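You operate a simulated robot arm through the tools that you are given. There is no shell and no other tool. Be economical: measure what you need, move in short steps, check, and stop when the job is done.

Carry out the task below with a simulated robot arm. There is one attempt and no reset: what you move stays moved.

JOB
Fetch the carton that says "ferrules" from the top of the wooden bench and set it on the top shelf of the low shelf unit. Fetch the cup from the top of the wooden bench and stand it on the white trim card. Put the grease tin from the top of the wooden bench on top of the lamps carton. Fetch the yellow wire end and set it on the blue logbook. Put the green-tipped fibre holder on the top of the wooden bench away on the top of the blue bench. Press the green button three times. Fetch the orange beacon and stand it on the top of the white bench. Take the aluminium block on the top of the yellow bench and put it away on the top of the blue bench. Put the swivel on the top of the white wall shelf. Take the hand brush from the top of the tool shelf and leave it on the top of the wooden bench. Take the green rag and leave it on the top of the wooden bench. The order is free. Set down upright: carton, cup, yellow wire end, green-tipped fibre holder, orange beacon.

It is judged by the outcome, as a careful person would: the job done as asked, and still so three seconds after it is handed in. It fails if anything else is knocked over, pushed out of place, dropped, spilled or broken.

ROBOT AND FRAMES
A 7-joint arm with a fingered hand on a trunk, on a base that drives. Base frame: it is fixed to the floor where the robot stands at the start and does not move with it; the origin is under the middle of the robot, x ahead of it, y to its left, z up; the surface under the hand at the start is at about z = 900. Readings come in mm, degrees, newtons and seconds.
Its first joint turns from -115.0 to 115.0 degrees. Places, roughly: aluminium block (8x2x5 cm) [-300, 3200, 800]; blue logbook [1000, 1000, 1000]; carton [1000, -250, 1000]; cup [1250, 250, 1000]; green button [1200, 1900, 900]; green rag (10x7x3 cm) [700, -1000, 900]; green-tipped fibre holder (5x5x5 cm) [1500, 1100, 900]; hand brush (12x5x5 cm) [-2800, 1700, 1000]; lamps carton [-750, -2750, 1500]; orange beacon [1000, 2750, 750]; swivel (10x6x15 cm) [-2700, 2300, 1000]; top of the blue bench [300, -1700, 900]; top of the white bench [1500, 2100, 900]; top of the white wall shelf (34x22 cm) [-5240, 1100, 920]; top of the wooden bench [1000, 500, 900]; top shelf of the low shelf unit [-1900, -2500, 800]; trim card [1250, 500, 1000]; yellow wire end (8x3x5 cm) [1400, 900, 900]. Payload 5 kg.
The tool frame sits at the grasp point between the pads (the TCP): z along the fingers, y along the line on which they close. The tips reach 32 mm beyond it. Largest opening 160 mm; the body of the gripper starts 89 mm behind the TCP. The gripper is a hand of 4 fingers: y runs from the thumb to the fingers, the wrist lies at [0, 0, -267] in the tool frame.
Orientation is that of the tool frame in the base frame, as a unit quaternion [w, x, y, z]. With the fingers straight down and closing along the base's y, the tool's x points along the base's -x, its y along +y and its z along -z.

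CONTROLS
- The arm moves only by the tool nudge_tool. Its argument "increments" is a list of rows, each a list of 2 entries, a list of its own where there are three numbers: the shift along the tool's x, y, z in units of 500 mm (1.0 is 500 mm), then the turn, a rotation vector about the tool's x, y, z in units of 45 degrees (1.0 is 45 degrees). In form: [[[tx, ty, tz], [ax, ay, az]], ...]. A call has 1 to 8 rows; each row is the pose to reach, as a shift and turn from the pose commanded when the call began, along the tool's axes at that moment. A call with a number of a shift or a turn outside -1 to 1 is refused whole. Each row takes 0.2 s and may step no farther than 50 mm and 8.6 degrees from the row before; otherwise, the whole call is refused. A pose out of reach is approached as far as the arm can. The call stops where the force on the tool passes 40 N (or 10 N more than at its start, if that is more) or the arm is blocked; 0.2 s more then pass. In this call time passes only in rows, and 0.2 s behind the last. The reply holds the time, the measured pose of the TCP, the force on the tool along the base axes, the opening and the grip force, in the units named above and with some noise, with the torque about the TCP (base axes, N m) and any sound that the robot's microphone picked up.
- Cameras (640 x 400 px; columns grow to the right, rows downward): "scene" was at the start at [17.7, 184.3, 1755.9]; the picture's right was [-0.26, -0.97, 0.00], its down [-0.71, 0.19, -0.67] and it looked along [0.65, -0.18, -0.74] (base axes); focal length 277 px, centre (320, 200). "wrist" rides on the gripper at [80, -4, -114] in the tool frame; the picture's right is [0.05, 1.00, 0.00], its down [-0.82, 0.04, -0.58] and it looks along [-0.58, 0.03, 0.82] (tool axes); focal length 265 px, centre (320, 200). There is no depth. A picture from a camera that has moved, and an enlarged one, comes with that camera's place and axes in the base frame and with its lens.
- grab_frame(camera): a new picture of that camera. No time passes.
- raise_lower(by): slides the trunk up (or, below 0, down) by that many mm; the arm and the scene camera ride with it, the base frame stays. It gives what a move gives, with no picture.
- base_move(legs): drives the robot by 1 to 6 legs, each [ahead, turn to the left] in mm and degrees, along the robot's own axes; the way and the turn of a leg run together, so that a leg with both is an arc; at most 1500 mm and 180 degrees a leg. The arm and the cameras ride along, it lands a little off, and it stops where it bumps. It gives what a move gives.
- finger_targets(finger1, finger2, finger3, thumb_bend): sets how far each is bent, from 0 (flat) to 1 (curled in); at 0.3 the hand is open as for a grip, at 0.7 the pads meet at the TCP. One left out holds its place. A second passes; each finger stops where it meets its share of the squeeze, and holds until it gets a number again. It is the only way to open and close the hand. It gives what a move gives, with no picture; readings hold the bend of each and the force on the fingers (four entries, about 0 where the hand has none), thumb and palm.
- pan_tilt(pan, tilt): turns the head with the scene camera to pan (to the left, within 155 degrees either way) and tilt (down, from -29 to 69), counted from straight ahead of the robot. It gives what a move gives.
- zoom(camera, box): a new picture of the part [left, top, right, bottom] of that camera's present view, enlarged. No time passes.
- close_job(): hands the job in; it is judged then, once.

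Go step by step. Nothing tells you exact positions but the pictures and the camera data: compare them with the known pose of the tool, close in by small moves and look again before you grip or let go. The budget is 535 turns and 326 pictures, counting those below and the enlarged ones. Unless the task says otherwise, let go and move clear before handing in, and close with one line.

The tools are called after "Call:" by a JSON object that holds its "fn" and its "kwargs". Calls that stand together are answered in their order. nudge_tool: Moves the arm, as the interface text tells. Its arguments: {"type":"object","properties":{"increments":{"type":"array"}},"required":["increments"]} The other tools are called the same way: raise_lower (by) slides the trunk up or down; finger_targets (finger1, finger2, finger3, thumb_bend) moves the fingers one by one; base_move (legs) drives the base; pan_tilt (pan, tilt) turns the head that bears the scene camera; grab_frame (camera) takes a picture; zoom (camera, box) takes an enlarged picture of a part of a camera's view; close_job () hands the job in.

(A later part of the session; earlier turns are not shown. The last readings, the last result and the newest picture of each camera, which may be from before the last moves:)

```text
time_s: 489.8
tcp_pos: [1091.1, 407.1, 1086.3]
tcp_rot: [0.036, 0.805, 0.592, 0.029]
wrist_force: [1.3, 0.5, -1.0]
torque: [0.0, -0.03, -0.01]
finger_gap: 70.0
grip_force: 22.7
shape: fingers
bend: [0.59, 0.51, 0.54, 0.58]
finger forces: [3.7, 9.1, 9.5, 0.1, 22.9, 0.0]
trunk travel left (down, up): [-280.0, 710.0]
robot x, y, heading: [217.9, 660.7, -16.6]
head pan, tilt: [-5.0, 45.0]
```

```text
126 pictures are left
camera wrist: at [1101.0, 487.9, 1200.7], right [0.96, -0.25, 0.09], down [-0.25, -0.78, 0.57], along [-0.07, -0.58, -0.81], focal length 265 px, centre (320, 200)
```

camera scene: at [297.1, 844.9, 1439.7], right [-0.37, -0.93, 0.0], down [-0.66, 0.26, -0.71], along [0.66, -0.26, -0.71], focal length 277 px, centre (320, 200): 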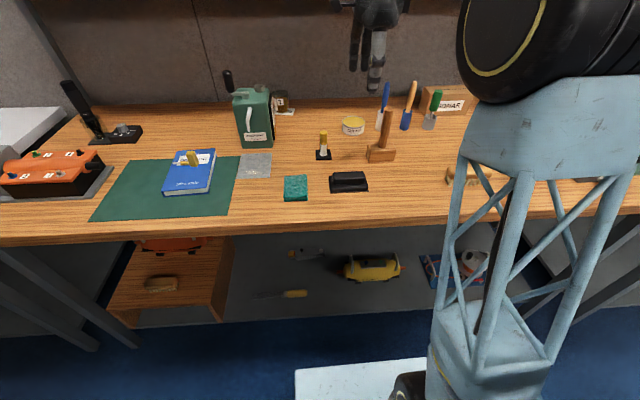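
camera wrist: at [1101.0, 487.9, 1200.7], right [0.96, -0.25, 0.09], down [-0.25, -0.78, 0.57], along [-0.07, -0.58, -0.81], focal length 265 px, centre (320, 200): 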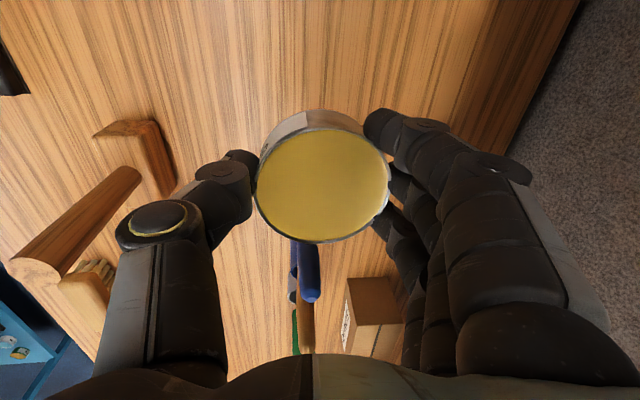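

Call:
{"fn": "nudge_tool", "kwargs": {"increments": [[[0, -0.085, -0.03], [0, 0, 0]], [[0, -0.17, -0.07], [0, 0, 0]], [[0, -0.25, -0.12], [0, 0, 0]], [[0, -0.33, -0.17], [0, 0, 0]], [[0, -0.41, -0.22], [0, 0, 0]], [[0, -0.49, -0.25], [0, 0, 0]]]}}

Call:
{"fn": "base_move", "kwargs": {"legs": [[-110, 0], [0, -90.6], [1400, 0], [1050, 0]]}}

Call:
{"fn": "pan_tilt", "kwargs": {"pan": 0, "tilt": 10}}

Call:
{"fn": "grab_frame", "kwargs": {"camera": "scene"}}

```text
time_s: 491.2
tcp_pos: [847.8, 482.0, 1188.2]
tcp_rot: [0.036, 0.804, 0.592, 0.03]
wrist_force: [-0.1, 0.5, -2.9]
torque: [-0.02, 0.02, 0.0]
finger_gap: 69.8
grip_force: 22.7
shape: fingers
bend: [0.59, 0.51, 0.54, 0.58]
finger forces: [3.8, 9.2, 9.8, 0.1, 22.7, 0.0]
trunk travel left (down, up): [-280.0, 710.0]
robot x, y, heading: [220.7, 660.1, -16.5]
head pan, tilt: [-5.0, 45.0]
```

```text
time_s: 508.2
tcp_pos: [-908.5, -2272.1, 1188.9]
tcp_rot: [0.046, 0.984, -0.171, -0.005]
wrist_force: [0.6, -0.8, -1.5]
torque: [-0.02, -0.02, 0.0]
finger_gap: 69.5
grip_force: 22.0
shape: fingers
bend: [0.59, 0.51, 0.54, 0.59]
finger forces: [3.7, 8.9, 9.4, 0.0, 21.5, 0.1]
trunk travel left (down, up): [-280.0, 710.0]
robot x, y, heading: [-702.2, -1649.3, -108.6]
head pan, tilt: [-5.0, 45.0]
```

```text
time_s: 509.2
tcp_pos: [-906.9, -2272.7, 1189.3]
tcp_rot: [0.047, 0.984, -0.17, -0.006]
wrist_force: [0.1, -0.5, -2.1]
torque: [0.02, -0.06, 0.04]
finger_gap: 69.4
grip_force: 22.5
shape: fingers
bend: [0.59, 0.51, 0.54, 0.59]
finger forces: [3.7, 8.8, 9.5, 0.0, 21.7, 0.0]
trunk travel left (down, up): [-280.0, 710.0]
robot x, y, heading: [-703.2, -1650.7, -108.7]
head pan, tilt: [0.0, 10.0]
```

```text
125 pictures are left
camera scene: at [-519.8, -1746.7, 1494.6], right [-0.95, 0.32, 0.0], down [0.06, 0.17, -0.98], along [-0.32, -0.93, -0.17], focal length 277 px, centre (320, 200)
```

scene: 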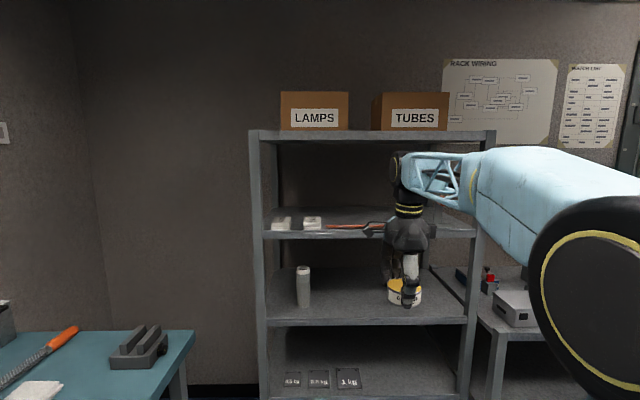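

LAMPS carton is the left one on top of the tall shelf. Raising the trunk to look from above.

Call:
{"fn": "raise_lower", "kwargs": {"by": 400}}

Call:
{"fn": "pan_tilt", "kwargs": {"pan": 0, "tilt": 25}}

Call:
{"fn": "grab_frame", "kwargs": {"camera": "scene"}}

Call:
{"fn": "zoom", "kwargs": {"camera": "scene", "box": [240, 60, 440, 200]}}

```text
time_s: 513.1
tcp_pos: [-906.1, -2273.2, 1588.0]
tcp_rot: [0.046, 0.984, -0.17, -0.006]
wrist_force: [0.7, 0.8, -1.4]
torque: [0.0, -0.02, -0.02]
finger_gap: 68.9
grip_force: 21.4
shape: fingers
bend: [0.59, 0.51, 0.54, 0.59]
finger forces: [3.6, 8.7, 9.5, 0.0, 21.6, 0.1]
trunk travel left (down, up): [-680.0, 310.0]
robot x, y, heading: [-705.1, -1646.9, -108.8]
head pan, tilt: [0.0, 10.0]
```

```text
time_s: 513.9
tcp_pos: [-906.9, -2273.3, 1588.4]
tcp_rot: [0.046, 0.984, -0.171, -0.005]
wrist_force: [-0.4, 0.5, -2.0]
torque: [0.02, 0.0, 0.04]
finger_gap: 69.3
grip_force: 21.6
shape: fingers
bend: [0.59, 0.51, 0.54, 0.59]
finger forces: [3.8, 8.9, 9.5, 0.0, 21.6, 0.1]
trunk travel left (down, up): [-680.0, 310.0]
robot x, y, heading: [-703.8, -1647.4, -108.8]
head pan, tilt: [0.0, 25.0]
```

```text
124 pictures are left
camera scene: at [-519.5, -1746.0, 1870.4], right [-0.95, 0.32, 0.0], down [0.14, 0.4, -0.91], along [-0.29, -0.86, -0.42], focal length 277 px, centre (320, 200)
```

scene: 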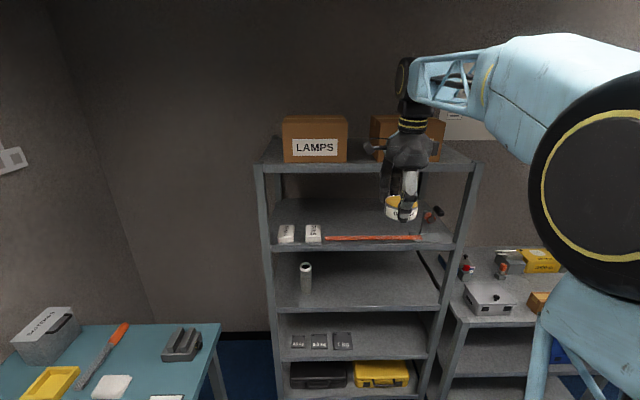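

```text
2.86 times, centred on (340, 130) of scene
camera zoom: at [-519.5, -1746.0, 1870.4], right [-0.95, 0.32, 0.0], down [0.14, 0.4, -0.91], along [-0.29, -0.86, -0.42], focal length 791 px, centre (263, 400)
```

zoom: 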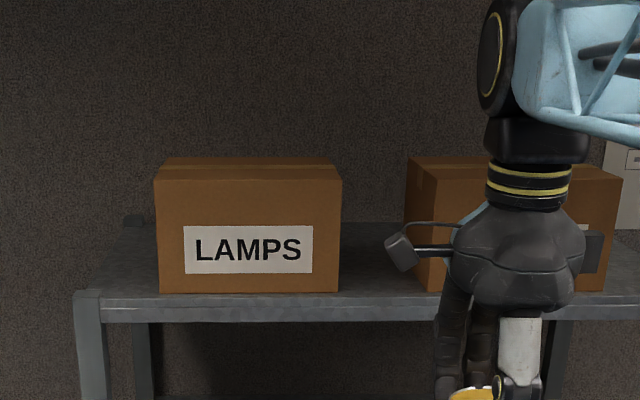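

Call:
{"fn": "raise_lower", "kwargs": {"by": 305}}

Call:
{"fn": "base_move", "kwargs": {"legs": [[230, 1.5]]}}

Call:
{"fn": "pan_tilt", "kwargs": {"pan": 10, "tilt": 40}}

Call:
{"fn": "grab_frame", "kwargs": {"camera": "scene"}}

Call:
{"fn": "grab_frame", "kwargs": {"camera": "wrist"}}

```text
time_s: 516.9
tcp_pos: [-906.8, -2273.0, 1894.4]
tcp_rot: [0.046, 0.984, -0.171, -0.005]
wrist_force: [-0.6, 0.0, -1.9]
torque: [-0.01, -0.01, 0.0]
finger_gap: 69.5
grip_force: 21.9
shape: fingers
bend: [0.59, 0.51, 0.54, 0.59]
finger forces: [3.7, 8.8, 9.5, 0.0, 21.6, 0.1]
trunk travel left (down, up): [-985.0, 5.0]
robot x, y, heading: [-702.8, -1648.8, -108.9]
head pan, tilt: [0.0, 25.0]
```

```text
time_s: 518.6
tcp_pos: [-961.8, -2495.9, 1894.1]
tcp_rot: [0.046, 0.987, -0.156, -0.004]
wrist_force: [-0.5, 0.0, -2.2]
torque: [0.03, -0.03, -0.01]
finger_gap: 69.3
grip_force: 21.8
shape: fingers
bend: [0.59, 0.51, 0.54, 0.59]
finger forces: [3.7, 9.0, 9.5, 0.0, 21.7, 0.0]
trunk travel left (down, up): [-985.0, 5.0]
robot x, y, heading: [-774.2, -1865.7, -107.2]
head pan, tilt: [0.0, 25.0]
```

```text
time_s: 519.4
tcp_pos: [-959.9, -2496.5, 1893.5]
tcp_rot: [0.046, 0.987, -0.157, -0.005]
wrist_force: [-0.3, 0.0, -1.7]
torque: [0.0, -0.01, -0.01]
finger_gap: 69.3
grip_force: 21.4
shape: fingers
bend: [0.59, 0.51, 0.54, 0.59]
finger forces: [3.7, 8.9, 9.6, 0.1, 21.6, 0.0]
trunk travel left (down, up): [-985.0, 5.0]
robot x, y, heading: [-774.5, -1869.8, -107.2]
head pan, tilt: [10.0, 40.0]
```

```text
122 pictures are left
camera scene: at [-570.9, -1954.6, 2152.1], right [-0.99, 0.12, 0.0], down [0.08, 0.64, -0.77], along [-0.1, -0.76, -0.64], focal length 277 px, centre (320, 200)
```

scene: 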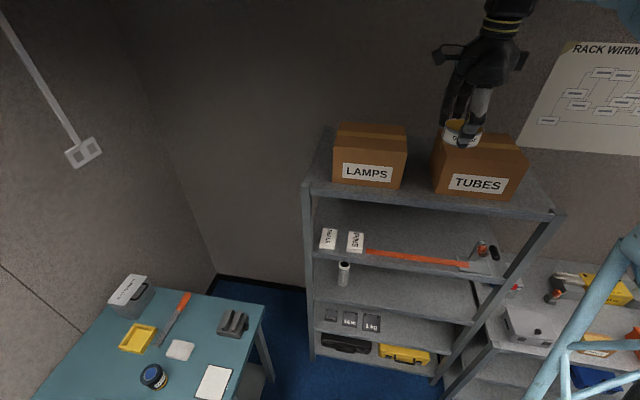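

```text
121 pictures are left
camera wrist: at [-879.6, -2506.3, 2007.8], right [-0.26, -0.96, 0.09], down [-0.77, 0.26, 0.57], along [-0.58, 0.08, -0.81], focal length 265 px, centre (320, 200)
```

wrist: 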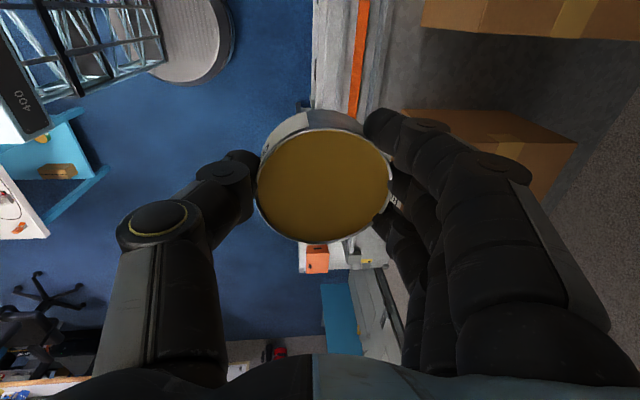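

Call:
{"fn": "zoom", "kwargs": {"camera": "scene", "box": [300, 100, 440, 220]}}

```text
3.33 times, centred on (370, 160) of scene
camera zoom: at [-570.9, -1954.6, 2152.1], right [-0.99, 0.12, 0.0], down [0.08, 0.64, -0.77], along [-0.1, -0.76, -0.64], focal length 923 px, centre (153, 333)
```

zoom: 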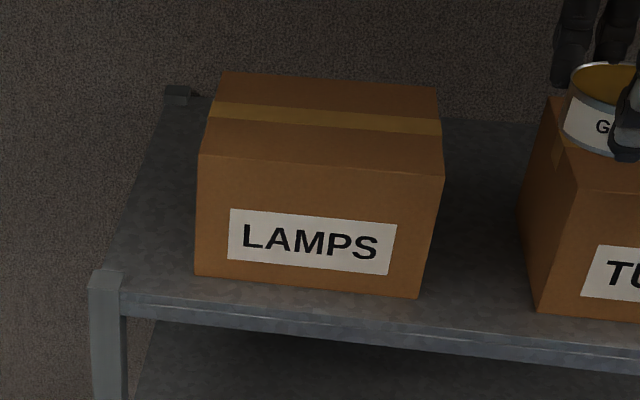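

Call:
{"fn": "base_move", "kwargs": {"legs": [[100, 0]]}}

Call:
{"fn": "nudge_tool", "kwargs": {"increments": [[[0.063, 0.049, 0.0045], [0, 0, 0]], [[0.126, 0.098, 0.009], [0, 0, 0]], [[0.188, 0.146, 0.0135], [0, 0, 0]], [[0.251, 0.195, 0.018], [0, 0, 0]], [[0.314, 0.244, 0.0225], [0, 0, 0]], [[0.376, 0.2927, 0.027], [0, 0, 0]]]}}

Call:
{"fn": "grab_frame", "kwargs": {"camera": "scene"}}

Call:
{"fn": "grab_frame", "kwargs": {"camera": "wrist"}}

```text
time_s: 520.5
tcp_pos: [-989.3, -2596.3, 1893.7]
tcp_rot: [0.046, 0.986, -0.157, -0.004]
wrist_force: [-0.2, 0.0, -2.7]
torque: [0.04, 0.01, -0.03]
finger_gap: 69.3
grip_force: 22.2
shape: fingers
bend: [0.59, 0.51, 0.54, 0.59]
finger forces: [3.8, 8.9, 9.5, 0.0, 21.6, 0.0]
trunk travel left (down, up): [-985.0, 5.0]
robot x, y, heading: [-801.9, -1966.9, -107.1]
head pan, tilt: [10.0, 40.0]
```

```text
time_s: 522.0
tcp_pos: [-852.5, -2798.0, 1891.5]
tcp_rot: [0.046, 0.987, -0.157, -0.005]
wrist_force: [0.5, -0.8, -1.4]
torque: [0.1, 0.02, -0.02]
finger_gap: 69.0
grip_force: 22.0
shape: fingers
bend: [0.59, 0.51, 0.54, 0.59]
finger forces: [3.9, 8.9, 9.6, 0.1, 21.6, 0.0]
trunk travel left (down, up): [-985.0, 5.0]
robot x, y, heading: [-800.7, -1966.6, -107.1]
head pan, tilt: [10.0, 40.0]
```

```text
119 pictures are left
camera scene: at [-598.9, -2058.2, 2151.5], right [-0.99, 0.12, 0.0], down [0.08, 0.64, -0.76], along [-0.1, -0.76, -0.65], focal length 277 px, centre (320, 200)
```

scene: 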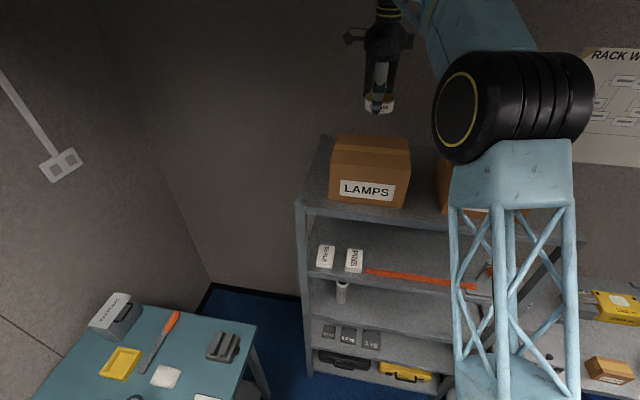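

```text
118 pictures are left
camera wrist: at [-771.2, -2809.8, 2005.0], right [-0.26, -0.96, 0.09], down [-0.77, 0.26, 0.58], along [-0.58, 0.08, -0.81], focal length 265 px, centre (320, 200)
```

wrist: 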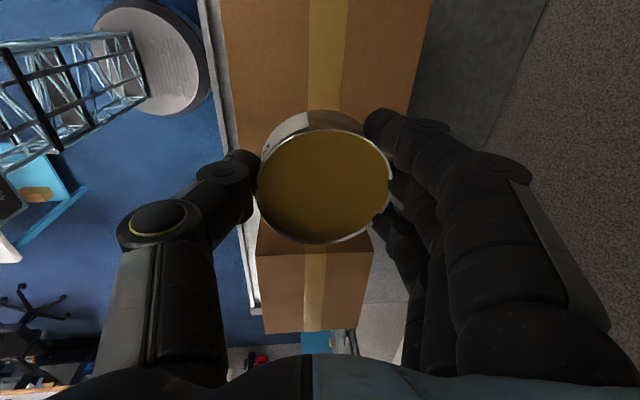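

Call:
{"fn": "nudge_tool", "kwargs": {"increments": [[[0, 0.03, 0.003], [0, 0, 0]]]}}

Call:
{"fn": "raise_lower", "kwargs": {"by": -115}}

Call:
{"fn": "zoom", "kwargs": {"camera": "scene", "box": [300, 20, 460, 180]}}

Call:
{"fn": "grab_frame", "kwargs": {"camera": "wrist"}}

```text
time_s: 522.4
tcp_pos: [-859.0, -2811.6, 1892.0]
tcp_rot: [0.045, 0.987, -0.157, -0.005]
wrist_force: [-0.5, -1.4, -2.9]
torque: [0.1, -0.03, 0.0]
finger_gap: 69.2
grip_force: 22.1
shape: fingers
bend: [0.59, 0.51, 0.54, 0.59]
finger forces: [3.8, 9.0, 9.6, 0.1, 21.4, 0.0]
trunk travel left (down, up): [-985.0, 5.0]
robot x, y, heading: [-802.6, -1965.9, -107.3]
head pan, tilt: [10.0, 40.0]
```

```text
time_s: 523.8
tcp_pos: [-860.4, -2807.4, 1779.1]
tcp_rot: [0.047, 0.987, -0.156, -0.004]
wrist_force: [0.6, -0.7, -1.8]
torque: [0.0, -0.01, 0.01]
finger_gap: 69.1
grip_force: 21.0
shape: fingers
bend: [0.59, 0.51, 0.54, 0.59]
finger forces: [3.8, 8.9, 9.6, 0.0, 21.4, 0.0]
trunk travel left (down, up): [-870.0, 120.0]
robot x, y, heading: [-803.0, -1964.8, -106.9]
head pan, tilt: [10.0, 40.0]
```

```text
2.50 times, centred on (380, 100) of scene
camera zoom: at [-601.0, -2053.8, 2037.0], right [-0.99, 0.12, 0.0], down [0.08, 0.64, -0.77], along [-0.1, -0.76, -0.64], focal length 692 px, centre (170, 450)
```

zoom: 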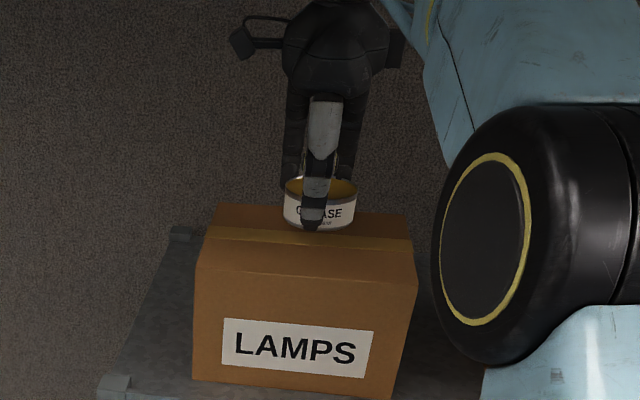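

```text
116 pictures are left
camera wrist: at [-778.9, -2819.1, 1892.8], right [-0.26, -0.96, 0.09], down [-0.77, 0.26, 0.57], along [-0.58, 0.08, -0.81], focal length 265 px, centre (320, 200)
```

wrist: 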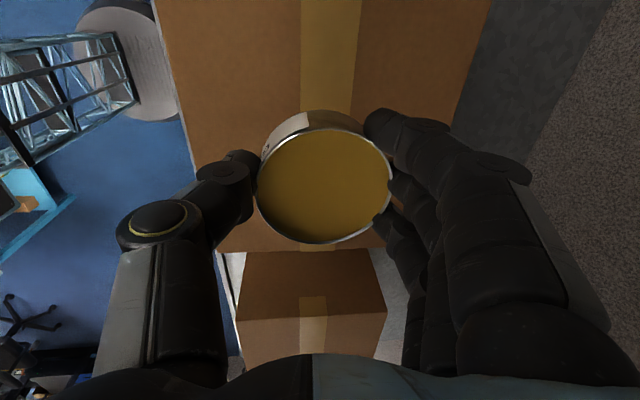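

Call:
{"fn": "nudge_tool", "kwargs": {"increments": [[[0, -0.0014, 0.015], [0, 0, 0]], [[0, -0.0028, 0.03], [0, 0, 0]]]}}

Call:
{"fn": "nudge_tool", "kwargs": {"increments": [[[0, -0.0006, 0.006], [0, 0, 0]], [[0, -0.0011, 0.012], [0, 0, 0]]]}}

Call:
{"fn": "zoom", "kwargs": {"camera": "scene", "box": [320, 60, 440, 150]}}

```text
time_s: 524.4
tcp_pos: [-859.7, -2808.2, 1762.4]
tcp_rot: [0.047, 0.987, -0.156, -0.005]
wrist_force: [-1.2, 0.4, -1.8]
torque: [0.01, -0.01, 0.02]
finger_gap: 69.2
grip_force: 22.2
shape: fingers
bend: [0.59, 0.51, 0.54, 0.59]
finger forces: [3.7, 8.9, 9.5, 0.0, 21.4, 0.1]
trunk travel left (down, up): [-870.0, 120.0]
robot x, y, heading: [-803.1, -1967.6, -107.0]
head pan, tilt: [10.0, 40.0]
```

```text
time_s: 525.0
tcp_pos: [-859.8, -2808.7, 1757.5]
tcp_rot: [0.046, 0.987, -0.156, -0.005]
wrist_force: [-0.2, -0.7, -1.7]
torque: [0.03, -0.01, -0.02]
finger_gap: 69.0
grip_force: 21.3
shape: fingers
bend: [0.59, 0.51, 0.54, 0.59]
finger forces: [3.8, 8.9, 9.6, 0.0, 21.4, 0.1]
trunk travel left (down, up): [-870.0, 120.0]
robot x, y, heading: [-804.7, -1963.2, -107.0]
head pan, tilt: [10.0, 40.0]
```

```text
4.44 times, centred on (380, 105) of scene
camera zoom: at [-601.1, -2053.6, 2037.0], right [-0.99, 0.12, 0.0], down [0.08, 0.64, -0.77], along [-0.1, -0.76, -0.64], focal length 1231 px, centre (53, 622)
```

zoom: 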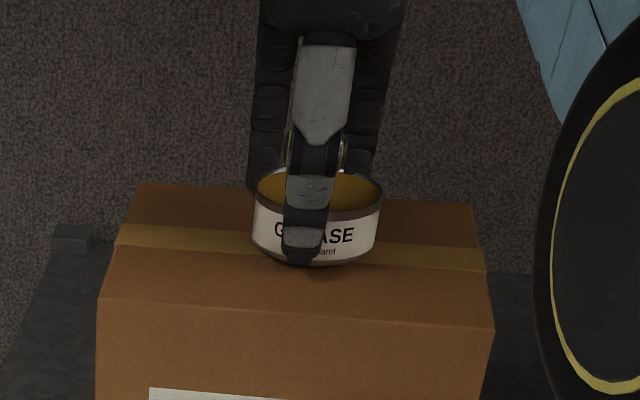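

Almost touching; continuing in small steps.

Call:
{"fn": "nudge_tool", "kwargs": {"increments": [[[0, -0.0006, 0.006], [0, 0, 0]], [[0, -0.0011, 0.012], [0, 0, 0]]]}}

Call:
{"fn": "nudge_tool", "kwargs": {"increments": [[[0, -0.0006, 0.006], [0, 0, 0]], [[0, -0.0011, 0.012], [0, 0, 0]]]}}

Call:
{"fn": "zoom", "kwargs": {"camera": "scene", "box": [320, 60, 440, 150]}}

```text
time_s: 525.6
tcp_pos: [-860.0, -2807.2, 1752.2]
tcp_rot: [0.045, 0.986, -0.157, -0.005]
wrist_force: [0.8, -0.6, -0.2]
torque: [-0.04, 0.05, -0.01]
finger_gap: 69.2
grip_force: 21.7
shape: fingers
bend: [0.59, 0.51, 0.54, 0.59]
finger forces: [3.9, 8.9, 9.6, 0.0, 21.4, 0.0]
trunk travel left (down, up): [-870.0, 120.0]
robot x, y, heading: [-805.7, -1965.2, -107.1]
head pan, tilt: [10.0, 40.0]
```

```text
time_s: 526.2
tcp_pos: [-859.1, -2805.6, 1750.6]
tcp_rot: [0.048, 0.987, -0.155, -0.005]
wrist_force: [1.9, -1.5, 28.0]
torque: [-0.11, 0.08, 0.06]
finger_gap: 68.7
grip_force: 23.8
shape: fingers
bend: [0.59, 0.51, 0.54, 0.6]
finger forces: [5.7, 9.4, 10.1, 0.0, 22.6, 0.0]
trunk travel left (down, up): [-870.0, 120.0]
robot x, y, heading: [-804.5, -1966.8, -107.1]
head pan, tilt: [10.0, 40.0]
```

```text
4.44 times, centred on (380, 105) of scene
camera zoom: at [-600.5, -2050.9, 2037.6], right [-0.99, 0.12, 0.0], down [0.08, 0.64, -0.77], along [-0.1, -0.76, -0.64], focal length 1231 px, centre (53, 622)
```

zoom: 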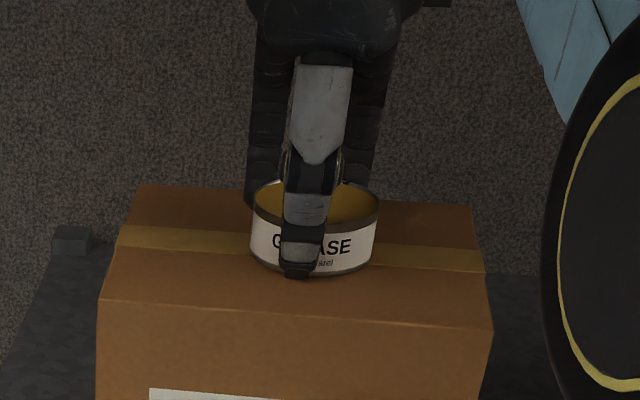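

Call:
{"fn": "nudge_tool", "kwargs": {"increments": [[[0, 0.0005, -0.004], [0, 0, 0]]]}}

Call:
{"fn": "finger_targets", "kwargs": {"finger1": 0.48, "finger2": 0.46, "finger3": 0.46, "thumb_bend": 0.5}}

Call:
{"fn": "finger_targets", "kwargs": {"finger1": 0.4, "finger2": 0.4, "finger3": 0.4, "thumb_bend": 0.4}}

Call:
{"fn": "raise_lower", "kwargs": {"by": 118}}

Call:
{"fn": "zoom", "kwargs": {"camera": "scene", "box": [300, 60, 460, 220]}}

```text
time_s: 526.6
tcp_pos: [-858.7, -2805.5, 1749.4]
tcp_rot: [0.047, 0.987, -0.156, -0.004]
wrist_force: [0.8, 0.2, 21.4]
torque: [-0.18, 0.14, 0.04]
finger_gap: 68.8
grip_force: 23.6
shape: fingers
bend: [0.59, 0.51, 0.54, 0.6]
finger forces: [5.7, 9.1, 10.2, 0.1, 22.7, 0.1]
trunk travel left (down, up): [-870.0, 120.0]
robot x, y, heading: [-802.7, -1967.6, -107.3]
head pan, tilt: [10.0, 40.0]
```

```text
time_s: 527.6
tcp_pos: [-859.7, -2806.4, 1747.3]
tcp_rot: [0.045, 0.987, -0.157, -0.006]
wrist_force: [-0.5, 0.9, 0.4]
torque: [0.01, -0.01, 0.01]
finger_gap: 94.7
grip_force: 0.1
shape: fingers
bend: [0.48, 0.46, 0.46, 0.5]
finger forces: [0.0, 0.0, 0.1, 0.0, 0.1, 0.1]
trunk travel left (down, up): [-870.0, 120.0]
robot x, y, heading: [-801.3, -1963.8, -107.0]
head pan, tilt: [10.0, 40.0]
```

```text
time_s: 528.6
tcp_pos: [-858.8, -2808.9, 1748.2]
tcp_rot: [0.047, 0.987, -0.157, -0.005]
wrist_force: [-0.3, -0.4, 0.8]
torque: [-0.03, 0.03, 0.01]
finger_gap: 130.4
grip_force: 0.1
shape: fingers
bend: [0.4, 0.4, 0.4, 0.4]
finger forces: [0.1, 0.1, 0.1, 0.1, 0.0, 0.0]
trunk travel left (down, up): [-870.0, 120.0]
robot x, y, heading: [-807.1, -1964.1, -107.3]
head pan, tilt: [10.0, 40.0]
```

```text
time_s: 530.1
tcp_pos: [-859.2, -2808.2, 1865.8]
tcp_rot: [0.046, 0.987, -0.156, -0.005]
wrist_force: [0.2, 0.3, 0.5]
torque: [0.0, -0.01, 0.01]
finger_gap: 130.5
grip_force: 0.0
shape: fingers
bend: [0.4, 0.4, 0.4, 0.4]
finger forces: [0.1, 0.0, 0.1, 0.0, 0.0, 0.1]
trunk travel left (down, up): [-988.0, 2.0]
robot x, y, heading: [-804.5, -1963.2, -107.2]
head pan, tilt: [10.0, 40.0]
```

```text
2.50 times, centred on (380, 140) of scene
camera zoom: at [-601.0, -2053.6, 2154.9], right [-0.99, 0.12, 0.0], down [0.08, 0.64, -0.77], along [-0.1, -0.76, -0.64], focal length 692 px, centre (170, 350)
```

zoom: 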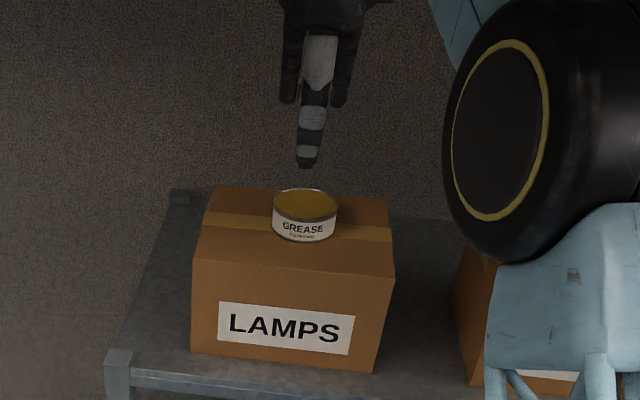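

Tin is on the LAMPS carton. Now to the yellow bench for the orange beacon.

Call:
{"fn": "base_move", "kwargs": {"legs": [[-550, 0], [0, 90], [0, 90], [1500, 0], [1500, 0], [300, 0]]}}

Call:
{"fn": "raise_lower", "kwargs": {"by": -400}}

Call:
{"fn": "pan_tilt", "kwargs": {"pan": 0, "tilt": 30}}

Call:
{"fn": "grab_frame", "kwargs": {"camera": "scene"}}

```text
time_s: 557.0
tcp_pos: [319.3, 2578.8, 1864.9]
tcp_rot: [0.006, 0.154, 0.987, 0.046]
wrist_force: [1.1, 0.3, -1.3]
torque: [-0.02, 0.02, 0.02]
finger_gap: 130.7
grip_force: 0.1
shape: fingers
bend: [0.4, 0.4, 0.4, 0.4]
finger forces: [0.0, 0.0, 0.1, 0.0, 0.1, 0.0]
trunk travel left (down, up): [-988.0, 2.0]
robot x, y, heading: [270.8, 1738.9, 73.4]
head pan, tilt: [10.0, 40.0]
```

```text
time_s: 560.9
tcp_pos: [318.6, 2579.3, 1465.4]
tcp_rot: [0.005, 0.153, 0.987, 0.046]
wrist_force: [-0.5, -0.4, -0.1]
torque: [-0.02, 0.0, 0.02]
finger_gap: 130.9
grip_force: 0.1
shape: fingers
bend: [0.4, 0.4, 0.4, 0.4]
finger forces: [0.0, 0.0, 0.1, 0.0, 0.0, 0.1]
trunk travel left (down, up): [-588.0, 402.0]
robot x, y, heading: [270.9, 1737.1, 73.1]
head pan, tilt: [10.0, 40.0]
```

```text
time_s: 561.6
tcp_pos: [318.6, 2578.1, 1464.3]
tcp_rot: [0.004, 0.153, 0.987, 0.045]
wrist_force: [0.4, -0.1, 0.3]
torque: [-0.01, 0.03, 0.0]
finger_gap: 130.6
grip_force: 0.1
shape: fingers
bend: [0.4, 0.4, 0.4, 0.4]
finger forces: [0.1, 0.1, 0.0, 0.0, 0.0, 0.0]
trunk travel left (down, up): [-588.0, 402.0]
robot x, y, heading: [267.6, 1738.4, 73.2]
head pan, tilt: [0.0, 30.0]
```

```text
112 pictures are left
camera scene: at [84.0, 1827.0, 1770.3], right [0.96, -0.29, 0.0], down [-0.14, -0.48, -0.87], along [0.25, 0.83, -0.5], focal length 277 px, centre (320, 200)
```

scene: 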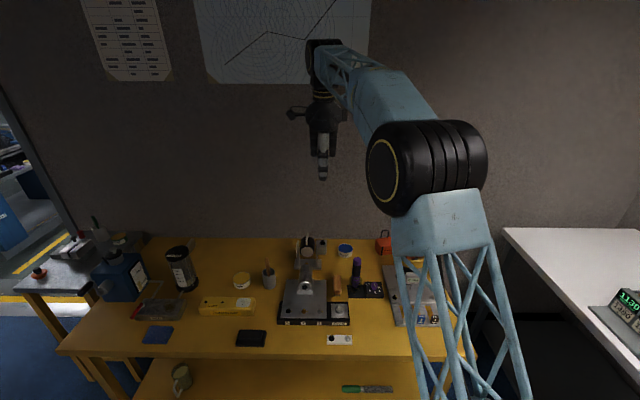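

Call:
{"fn": "zoom", "kwargs": {"camera": "scene", "box": [340, 220, 480, 340]}}

Call:
{"fn": "zoom", "kwargs": {"camera": "scene", "box": [80, 220, 360, 360]}}

Call:
{"fn": "grab_frame", "kwargs": {"camera": "wrist"}}

```text
3.33 times, centred on (410, 280) of scene
camera zoom: at [84.0, 1827.0, 1770.3], right [0.96, -0.29, 0.0], down [-0.14, -0.48, -0.87], along [0.25, 0.83, -0.5], focal length 923 px, centre (20, -67)
```

zoom: 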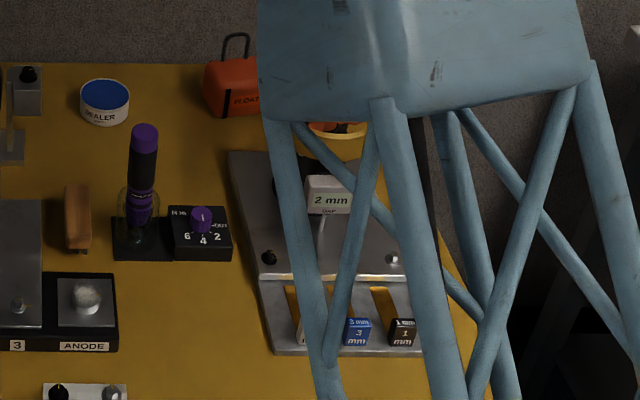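

```text
2.29 times, centred on (220, 290) of scene
camera zoom: at [84.0, 1827.0, 1770.3], right [0.96, -0.29, 0.0], down [-0.14, -0.48, -0.87], along [0.25, 0.83, -0.5], focal length 633 px, centre (549, -6)
```

zoom: 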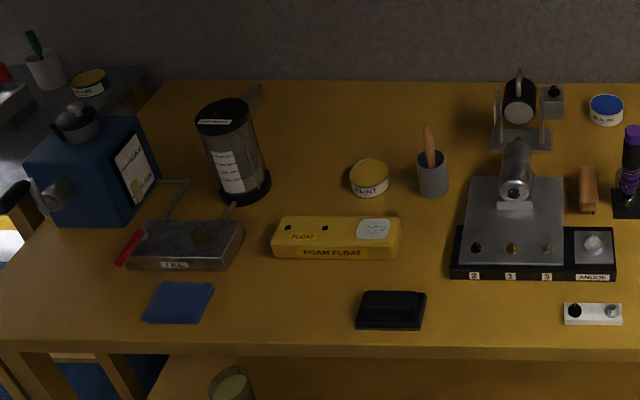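

```text
109 pictures are left
camera wrist: at [238.7, 2588.5, 1579.9], right [0.25, 0.96, 0.09], down [0.78, -0.26, 0.57], along [0.58, -0.07, -0.81], focal length 265 px, centre (320, 200)
```

wrist: 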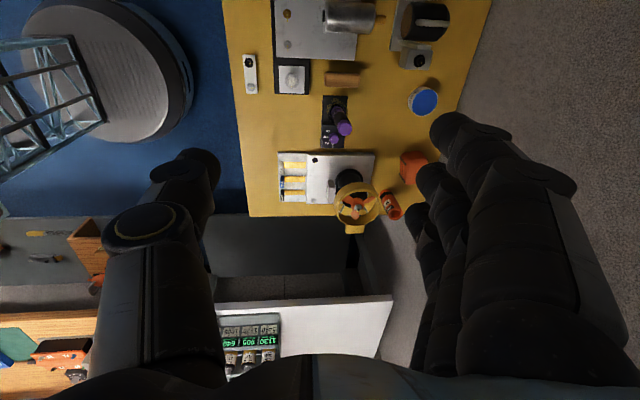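

Call:
{"fn": "zoom", "kwargs": {"camera": "wrist", "box": [270, 120, 450, 250]}}

```text
3.08 times, centred on (360, 185) of wrist
camera zoom: at [238.7, 2588.5, 1579.9], right [0.25, 0.96, 0.09], down [0.78, -0.26, 0.57], along [0.58, -0.07, -0.81], focal length 817 px, centre (197, 246)
```

zoom: 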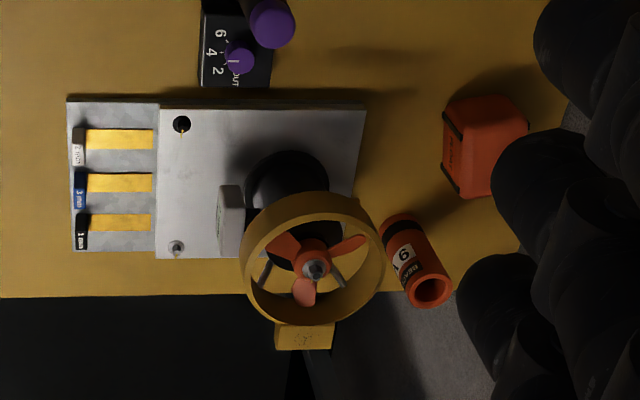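

The orange beacon stands at about (d 32, s 2915), z 728–868, right-behind the thruster duct. Moving the base closer.

Call:
{"fn": "base_move", "kwargs": {"legs": [[0, -45], [350, 0], [0, 45]]}}

Call:
{"fn": "raise_lower", "kwargs": {"by": -300}}

Call:
{"fn": "grab_frame", "kwargs": {"camera": "wrist"}}

Call:
{"fn": "grab_frame", "kwargs": {"camera": "scene"}}

```text
time_s: 568.2
tcp_pos: [617.8, 2745.3, 1466.3]
tcp_rot: [0.005, 0.148, 0.988, 0.046]
wrist_force: [-0.5, -0.3, 0.4]
torque: [0.05, -0.02, 0.0]
finger_gap: 130.6
grip_force: 0.1
shape: fingers
bend: [0.4, 0.4, 0.4, 0.4]
finger forces: [0.0, 0.0, 0.0, 0.0, 0.1, 0.1]
trunk travel left (down, up): [-588.0, 402.0]
robot x, y, heading: [574.9, 1903.8, 74.1]
head pan, tilt: [0.0, 30.0]
```

```text
time_s: 571.2
tcp_pos: [618.3, 2744.4, 1166.1]
tcp_rot: [0.004, 0.148, 0.988, 0.047]
wrist_force: [0.2, -0.4, 0.4]
torque: [-0.01, 0.02, 0.01]
finger_gap: 130.6
grip_force: 0.0
shape: fingers
bend: [0.4, 0.4, 0.4, 0.4]
finger forces: [0.1, 0.0, 0.0, 0.0, 0.0, 0.0]
trunk travel left (down, up): [-288.0, 702.0]
robot x, y, heading: [575.7, 1899.7, 73.9]
head pan, tilt: [0.0, 30.0]
```

```text
107 pictures are left
camera wrist: at [538.2, 2754.0, 1280.1], right [0.24, 0.97, 0.09], down [0.78, -0.25, 0.57], along [0.58, -0.07, -0.81], focal length 265 px, centre (320, 200)
```

wrist: 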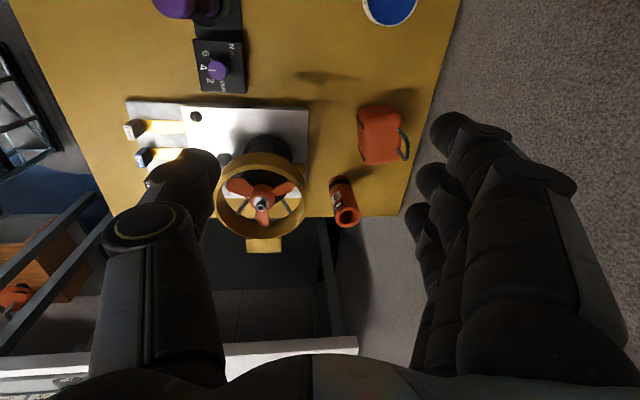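

```text
106 pictures are left
camera scene: at [391.8, 1990.9, 1470.4], right [0.96, -0.28, 0.0], down [-0.14, -0.48, -0.87], along [0.24, 0.83, -0.5], focal length 277 px, centre (320, 200)
```

scene: 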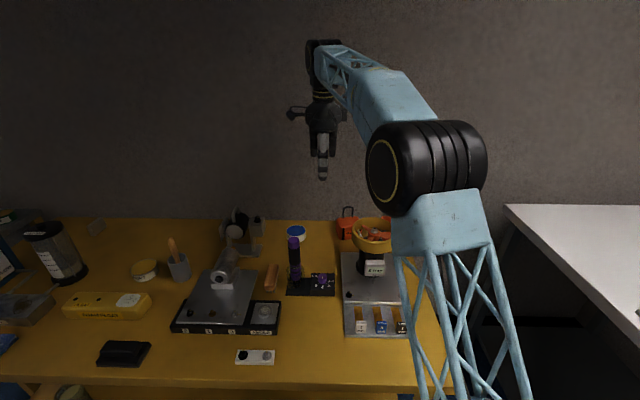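

Call:
{"fn": "finger_targets", "kwargs": {"finger1": 0.5, "finger2": 0.5, "finger3": 0.5, "thumb_bend": 0.5}}

Call:
{"fn": "nudge_tool", "kwargs": {"increments": [[[-0.086, 0.032, 0.003], [0, 0, 0]], [[-0.172, 0.064, 0.006], [0, 0, 0]], [[-0.258, 0.096, 0.009], [0, 0, 0]], [[-0.344, 0.128, 0.012], [0, 0, 0]], [[-0.43, 0.16, 0.015], [0, 0, 0]], [[-0.516, 0.191, 0.018], [0, 0, 0]]]}}

Call:
{"fn": "grab_frame", "kwargs": {"camera": "wrist"}}

```text
time_s: 572.2
tcp_pos: [618.1, 2744.5, 1165.9]
tcp_rot: [0.005, 0.147, 0.988, 0.046]
wrist_force: [0.3, -0.4, -0.9]
torque: [0.0, -0.02, 0.03]
finger_gap: 92.2
grip_force: 0.0
shape: fingers
bend: [0.5, 0.5, 0.5, 0.5]
finger forces: [0.0, 0.0, 0.0, 0.0, 0.1, 0.0]
trunk travel left (down, up): [-288.0, 702.0]
robot x, y, heading: [578.8, 1902.0, 73.8]
head pan, tilt: [0.0, 30.0]
```

```text
time_s: 573.6
tcp_pos: [888.7, 2755.6, 1162.9]
tcp_rot: [0.005, 0.148, 0.988, 0.048]
wrist_force: [-0.2, -0.9, 0.8]
torque: [0.15, -0.06, -0.02]
finger_gap: 91.8
grip_force: 0.0
shape: fingers
bend: [0.5, 0.5, 0.5, 0.5]
finger forces: [0.0, 0.0, 0.1, 0.0, 0.0, 0.0]
out of reach, approached as far as the arm can: row 6
trunk travel left (down, up): [-288.0, 702.0]
robot x, y, heading: [573.5, 1905.7, 73.7]
head pan, tilt: [0.0, 30.0]
```

```text
105 pictures are left
camera wrist: at [808.0, 2764.7, 1276.7], right [0.24, 0.97, 0.1], down [0.78, -0.25, 0.57], along [0.58, -0.06, -0.81], focal length 265 px, centre (320, 200)
```

wrist: 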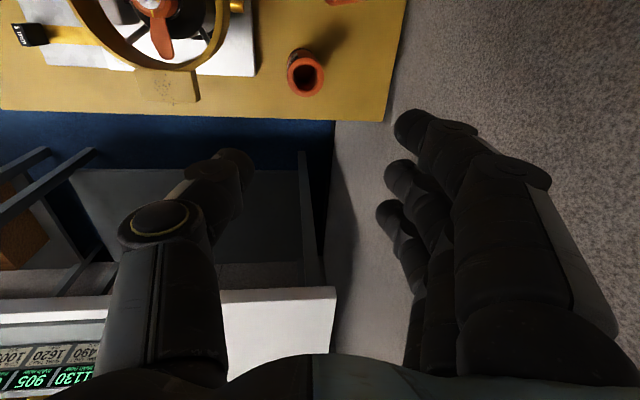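

Call:
{"fn": "nudge_tool", "kwargs": {"increments": [[[0.016, 0.01, 0], [0, 0, 0]]]}}

Call:
{"fn": "raise_lower", "kwargs": {"by": -200}}

Call:
{"fn": "grab_frame", "kwargs": {"camera": "wrist"}}

Call:
{"fn": "grab_frame", "kwargs": {"camera": "scene"}}

```text
time_s: 574.0
tcp_pos: [882.7, 2762.6, 1160.5]
tcp_rot: [0.005, 0.147, 0.988, 0.048]
wrist_force: [-1.0, -0.7, 0.4]
torque: [0.06, -0.03, -0.03]
finger_gap: 91.7
grip_force: 0.1
shape: fingers
bend: [0.5, 0.5, 0.5, 0.5]
finger forces: [0.0, 0.0, 0.0, 0.0, 0.0, 0.0]
trunk travel left (down, up): [-288.0, 702.0]
robot x, y, heading: [575.9, 1902.3, 73.5]
head pan, tilt: [0.0, 30.0]
```

```text
time_s: 576.2
tcp_pos: [883.4, 2765.5, 960.8]
tcp_rot: [0.004, 0.148, 0.988, 0.045]
wrist_force: [0.8, -0.1, -0.4]
torque: [-0.02, -0.01, -0.03]
finger_gap: 91.8
grip_force: 0.2
shape: fingers
bend: [0.5, 0.5, 0.5, 0.5]
finger forces: [0.0, 0.1, 0.0, 0.1, 0.0, 0.1]
trunk travel left (down, up): [-88.0, 902.0]
robot x, y, heading: [577.1, 1906.4, 74.0]
head pan, tilt: [0.0, 30.0]
```

```text
104 pictures are left
camera wrist: at [802.4, 2773.4, 1073.8], right [0.24, 0.97, 0.09], down [0.78, -0.25, 0.57], along [0.58, -0.07, -0.81], focal length 265 px, centre (320, 200)
```

wrist: 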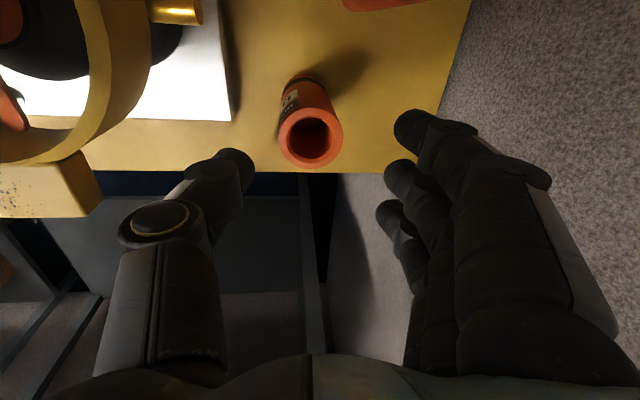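

```text
103 pictures are left
camera scene: at [392.0, 1990.9, 1270.4], right [0.96, -0.28, 0.0], down [-0.14, -0.48, -0.87], along [0.24, 0.83, -0.5], focal length 277 px, centre (320, 200)
```

scene: 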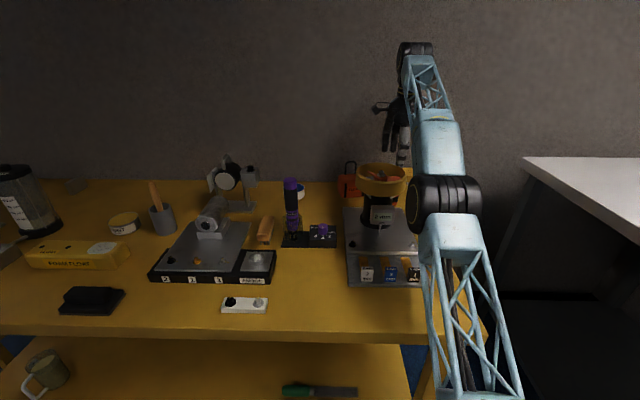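

Call:
{"fn": "nudge_tool", "kwargs": {"increments": [[[-0.016, -0.003, 0.03], [0, 0, 0]], [[-0.016, -0.01, 0.12], [0, 0, 0]]]}}

Call:
{"fn": "grab_frame", "kwargs": {"camera": "wrist"}}

Call:
{"fn": "grab_frame", "kwargs": {"camera": "scene"}}

```text
time_s: 576.8
tcp_pos: [891.2, 2762.8, 897.3]
tcp_rot: [0.004, 0.147, 0.988, 0.048]
wrist_force: [0.2, -0.3, -0.2]
torque: [0.04, -0.01, -0.01]
finger_gap: 91.7
grip_force: 0.0
shape: fingers
bend: [0.5, 0.5, 0.5, 0.5]
finger forces: [0.1, 0.0, 0.0, 0.1, 0.0, 0.0]
trunk travel left (down, up): [-88.0, 902.0]
robot x, y, heading: [577.9, 1902.7, 74.2]
head pan, tilt: [0.0, 30.0]
```

```text
102 pictures are left
camera wrist: at [809.9, 2772.4, 1012.1], right [0.24, 0.97, 0.09], down [0.78, -0.25, 0.57], along [0.58, -0.07, -0.81], focal length 265 px, centre (320, 200)
```

wrist: 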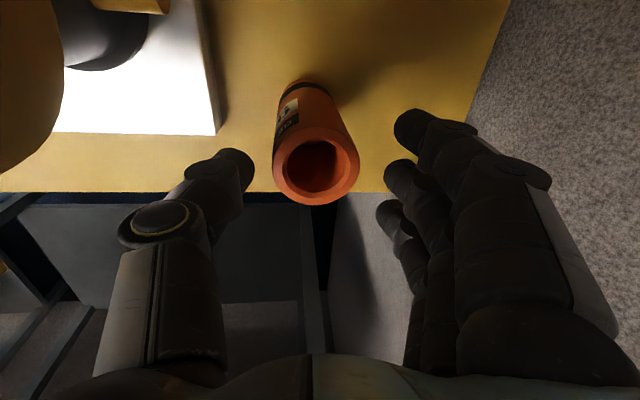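

```text
101 pictures are left
camera scene: at [392.0, 1990.9, 1270.4], right [0.96, -0.28, 0.0], down [-0.14, -0.48, -0.87], along [0.24, 0.83, -0.5], focal length 277 px, centre (320, 200)
```

scene: 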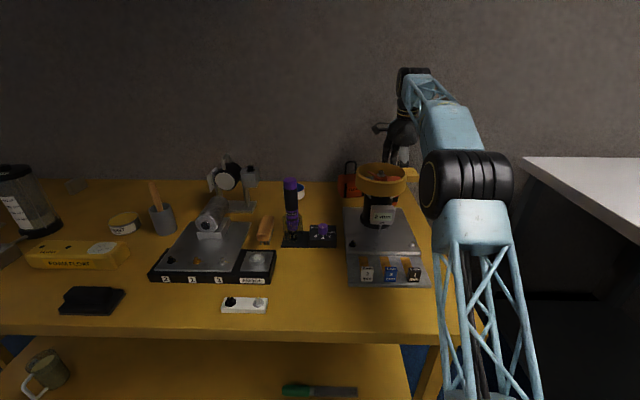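

Call:
{"fn": "nudge_tool", "kwargs": {"increments": [[[0, -0.006, 0.06], [0, 0, 0]]]}}

Call:
{"fn": "finger_targets", "kwargs": {"finger1": 0.5, "finger2": 0.62, "finger3": 0.5, "thumb_bend": 0.58}}

Call:
{"fn": "grab_frame", "kwargs": {"camera": "wrist"}}

```text
time_s: 577.2
tcp_pos: [888.4, 2763.4, 868.9]
tcp_rot: [0.003, 0.147, 0.988, 0.046]
wrist_force: [0.6, 0.7, -0.5]
torque: [0.01, 0.01, 0.0]
finger_gap: 91.8
grip_force: 0.0
shape: fingers
bend: [0.5, 0.5, 0.5, 0.5]
finger forces: [0.1, 0.1, 0.0, 0.0, 0.0, 0.1]
trunk travel left (down, up): [-88.0, 902.0]
robot x, y, heading: [577.6, 1904.8, 74.2]
head pan, tilt: [0.0, 30.0]
```

```text
time_s: 578.2
tcp_pos: [888.2, 2764.1, 868.0]
tcp_rot: [0.004, 0.148, 0.988, 0.047]
wrist_force: [1.1, 0.4, 0.1]
torque: [-0.04, -0.02, -0.02]
finger_gap: 79.3
grip_force: 1.4
shape: fingers
bend: [0.5, 0.6, 0.5, 0.57]
finger forces: [0.0, 2.2, 0.0, 0.0, 1.6, 0.0]
trunk travel left (down, up): [-88.0, 902.0]
robot x, y, heading: [576.2, 1905.5, 73.8]
head pan, tilt: [0.0, 30.0]
```

```text
100 pictures are left
camera wrist: at [809.0, 2773.0, 982.5], right [0.24, 0.97, 0.09], down [0.78, -0.25, 0.57], along [0.58, -0.07, -0.81], focal length 265 px, centre (320, 200)
```

wrist: 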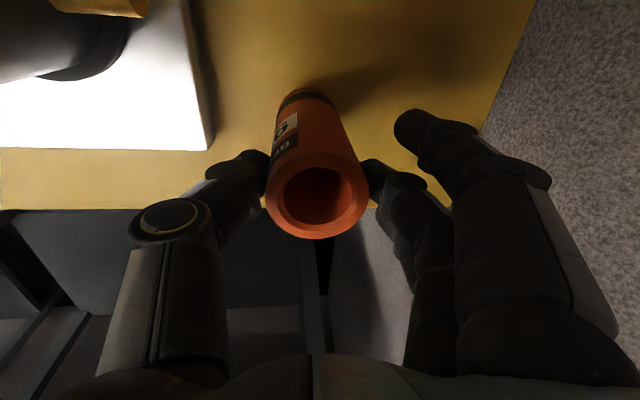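

Call:
{"fn": "finger_targets", "kwargs": {"finger1": 0.62, "finger2": 0.72, "finger3": 0.62, "thumb_bend": 0.7}}

Call:
{"fn": "nudge_tool", "kwargs": {"increments": [[[0, 0.003, -0.03], [0, 0, 0]]]}}

Call:
{"fn": "grab_frame", "kwargs": {"camera": "wrist"}}

```text
time_s: 579.2
tcp_pos: [888.6, 2764.1, 868.0]
tcp_rot: [0.004, 0.148, 0.988, 0.046]
wrist_force: [0.6, -0.3, -2.1]
torque: [0.0, -0.02, 0.0]
finger_gap: 47.7
grip_force: 11.9
shape: fingers
bend: [0.61, 0.57, 0.62, 0.66]
finger forces: [0.7, 11.7, 0.0, 0.1, 12.2, 0.1]
trunk travel left (down, up): [-88.0, 902.0]
robot x, y, heading: [577.3, 1902.3, 73.7]
head pan, tilt: [0.0, 30.0]
```

```text
time_s: 579.6
tcp_pos: [889.3, 2764.0, 884.0]
tcp_rot: [0.005, 0.148, 0.988, 0.046]
wrist_force: [-0.3, 0.0, -2.6]
torque: [-0.04, -0.02, 0.01]
finger_gap: 47.9
grip_force: 12.2
shape: fingers
bend: [0.61, 0.57, 0.62, 0.66]
finger forces: [0.7, 11.8, 0.0, 0.0, 12.3, 0.0]
trunk travel left (down, up): [-88.0, 902.0]
robot x, y, heading: [578.1, 1905.7, 73.9]
head pan, tilt: [0.0, 30.0]
```

```text
99 pictures are left
camera wrist: at [809.1, 2773.2, 998.1], right [0.24, 0.97, 0.09], down [0.78, -0.25, 0.57], along [0.58, -0.07, -0.81], focal length 265 px, centre (320, 200)
```

wrist: 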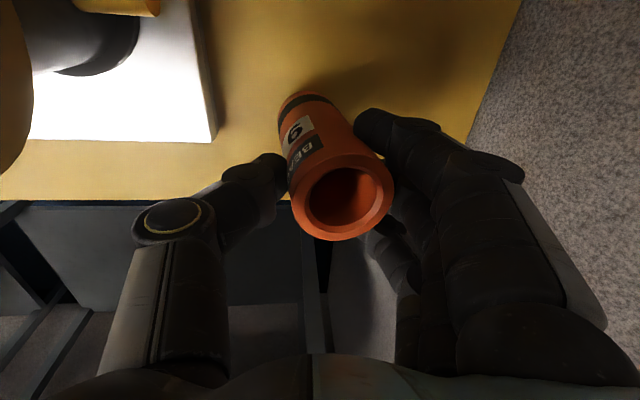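

Beacon is held. Raising and turning toward the white bench's free end.

Call:
{"fn": "raise_lower", "kwargs": {"by": 300}}

Call:
{"fn": "base_move", "kwargs": {"legs": [[0, -47]]}}

Call:
{"fn": "pan_tilt", "kwargs": {"pan": 0, "tilt": 35}}

Call:
{"fn": "grab_frame", "kwargs": {"camera": "scene"}}

Call:
{"fn": "grab_frame", "kwargs": {"camera": "wrist"}}

```text
time_s: 582.6
tcp_pos: [889.5, 2763.6, 1184.2]
tcp_rot: [0.004, 0.148, 0.988, 0.045]
wrist_force: [0.2, -0.6, -3.0]
torque: [-0.01, -0.03, 0.0]
finger_gap: 47.8
grip_force: 12.1
shape: fingers
bend: [0.61, 0.57, 0.62, 0.66]
finger forces: [0.7, 11.8, 0.1, 0.1, 12.4, 0.0]
trunk travel left (down, up): [-388.0, 602.0]
robot x, y, heading: [572.2, 1901.7, 73.8]
head pan, tilt: [0.0, 30.0]
```

```text
time_s: 585.2
tcp_pos: [1415.6, 2272.6, 1183.7]
tcp_rot: [0.022, 0.523, 0.851, 0.041]
wrist_force: [-0.4, 0.4, -2.0]
torque: [-0.03, 0.01, 0.01]
finger_gap: 47.7
grip_force: 11.6
shape: fingers
bend: [0.61, 0.57, 0.62, 0.66]
finger forces: [0.7, 11.3, 0.0, 0.0, 11.8, 0.0]
trunk travel left (down, up): [-388.0, 602.0]
robot x, y, heading: [579.5, 1903.1, 27.7]
head pan, tilt: [0.0, 30.0]
```

```text
time_s: 585.8
tcp_pos: [1414.2, 2274.3, 1185.4]
tcp_rot: [0.021, 0.523, 0.851, 0.04]
wrist_force: [-0.3, 0.0, -1.6]
torque: [-0.03, 0.03, 0.01]
finger_gap: 47.6
grip_force: 11.7
shape: fingers
bend: [0.61, 0.57, 0.62, 0.66]
finger forces: [0.7, 11.3, 0.0, 0.0, 11.8, 0.0]
trunk travel left (down, up): [-388.0, 602.0]
robot x, y, heading: [579.2, 1902.4, 27.5]
head pan, tilt: [0.0, 35.0]
```

```text
98 pictures are left
camera scene: at [509.6, 2098.3, 1562.6], right [0.46, -0.89, 0.0], down [-0.51, -0.27, -0.82], along [0.73, 0.38, -0.57], focal length 277 px, centre (320, 200)
```

scene: 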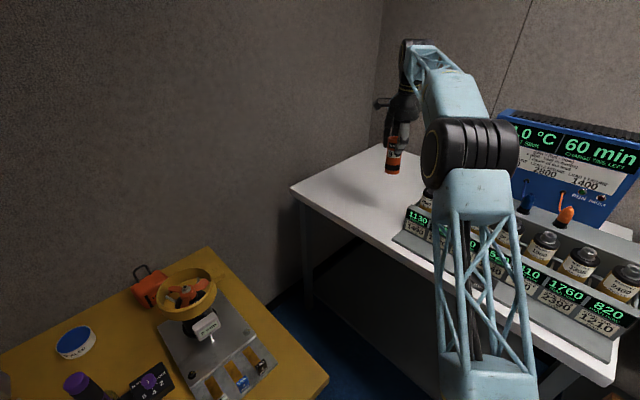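

```text
97 pictures are left
camera wrist: at [1365.8, 2338.1, 1298.1], right [0.86, 0.49, 0.09], down [0.36, -0.74, 0.57], along [0.35, -0.46, -0.81], focal length 265 px, centre (320, 200)
```

wrist: 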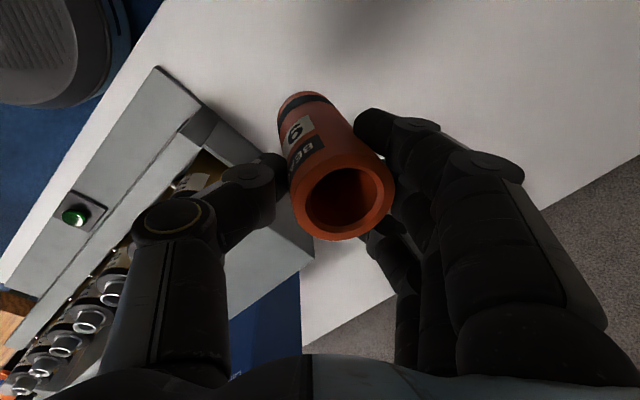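

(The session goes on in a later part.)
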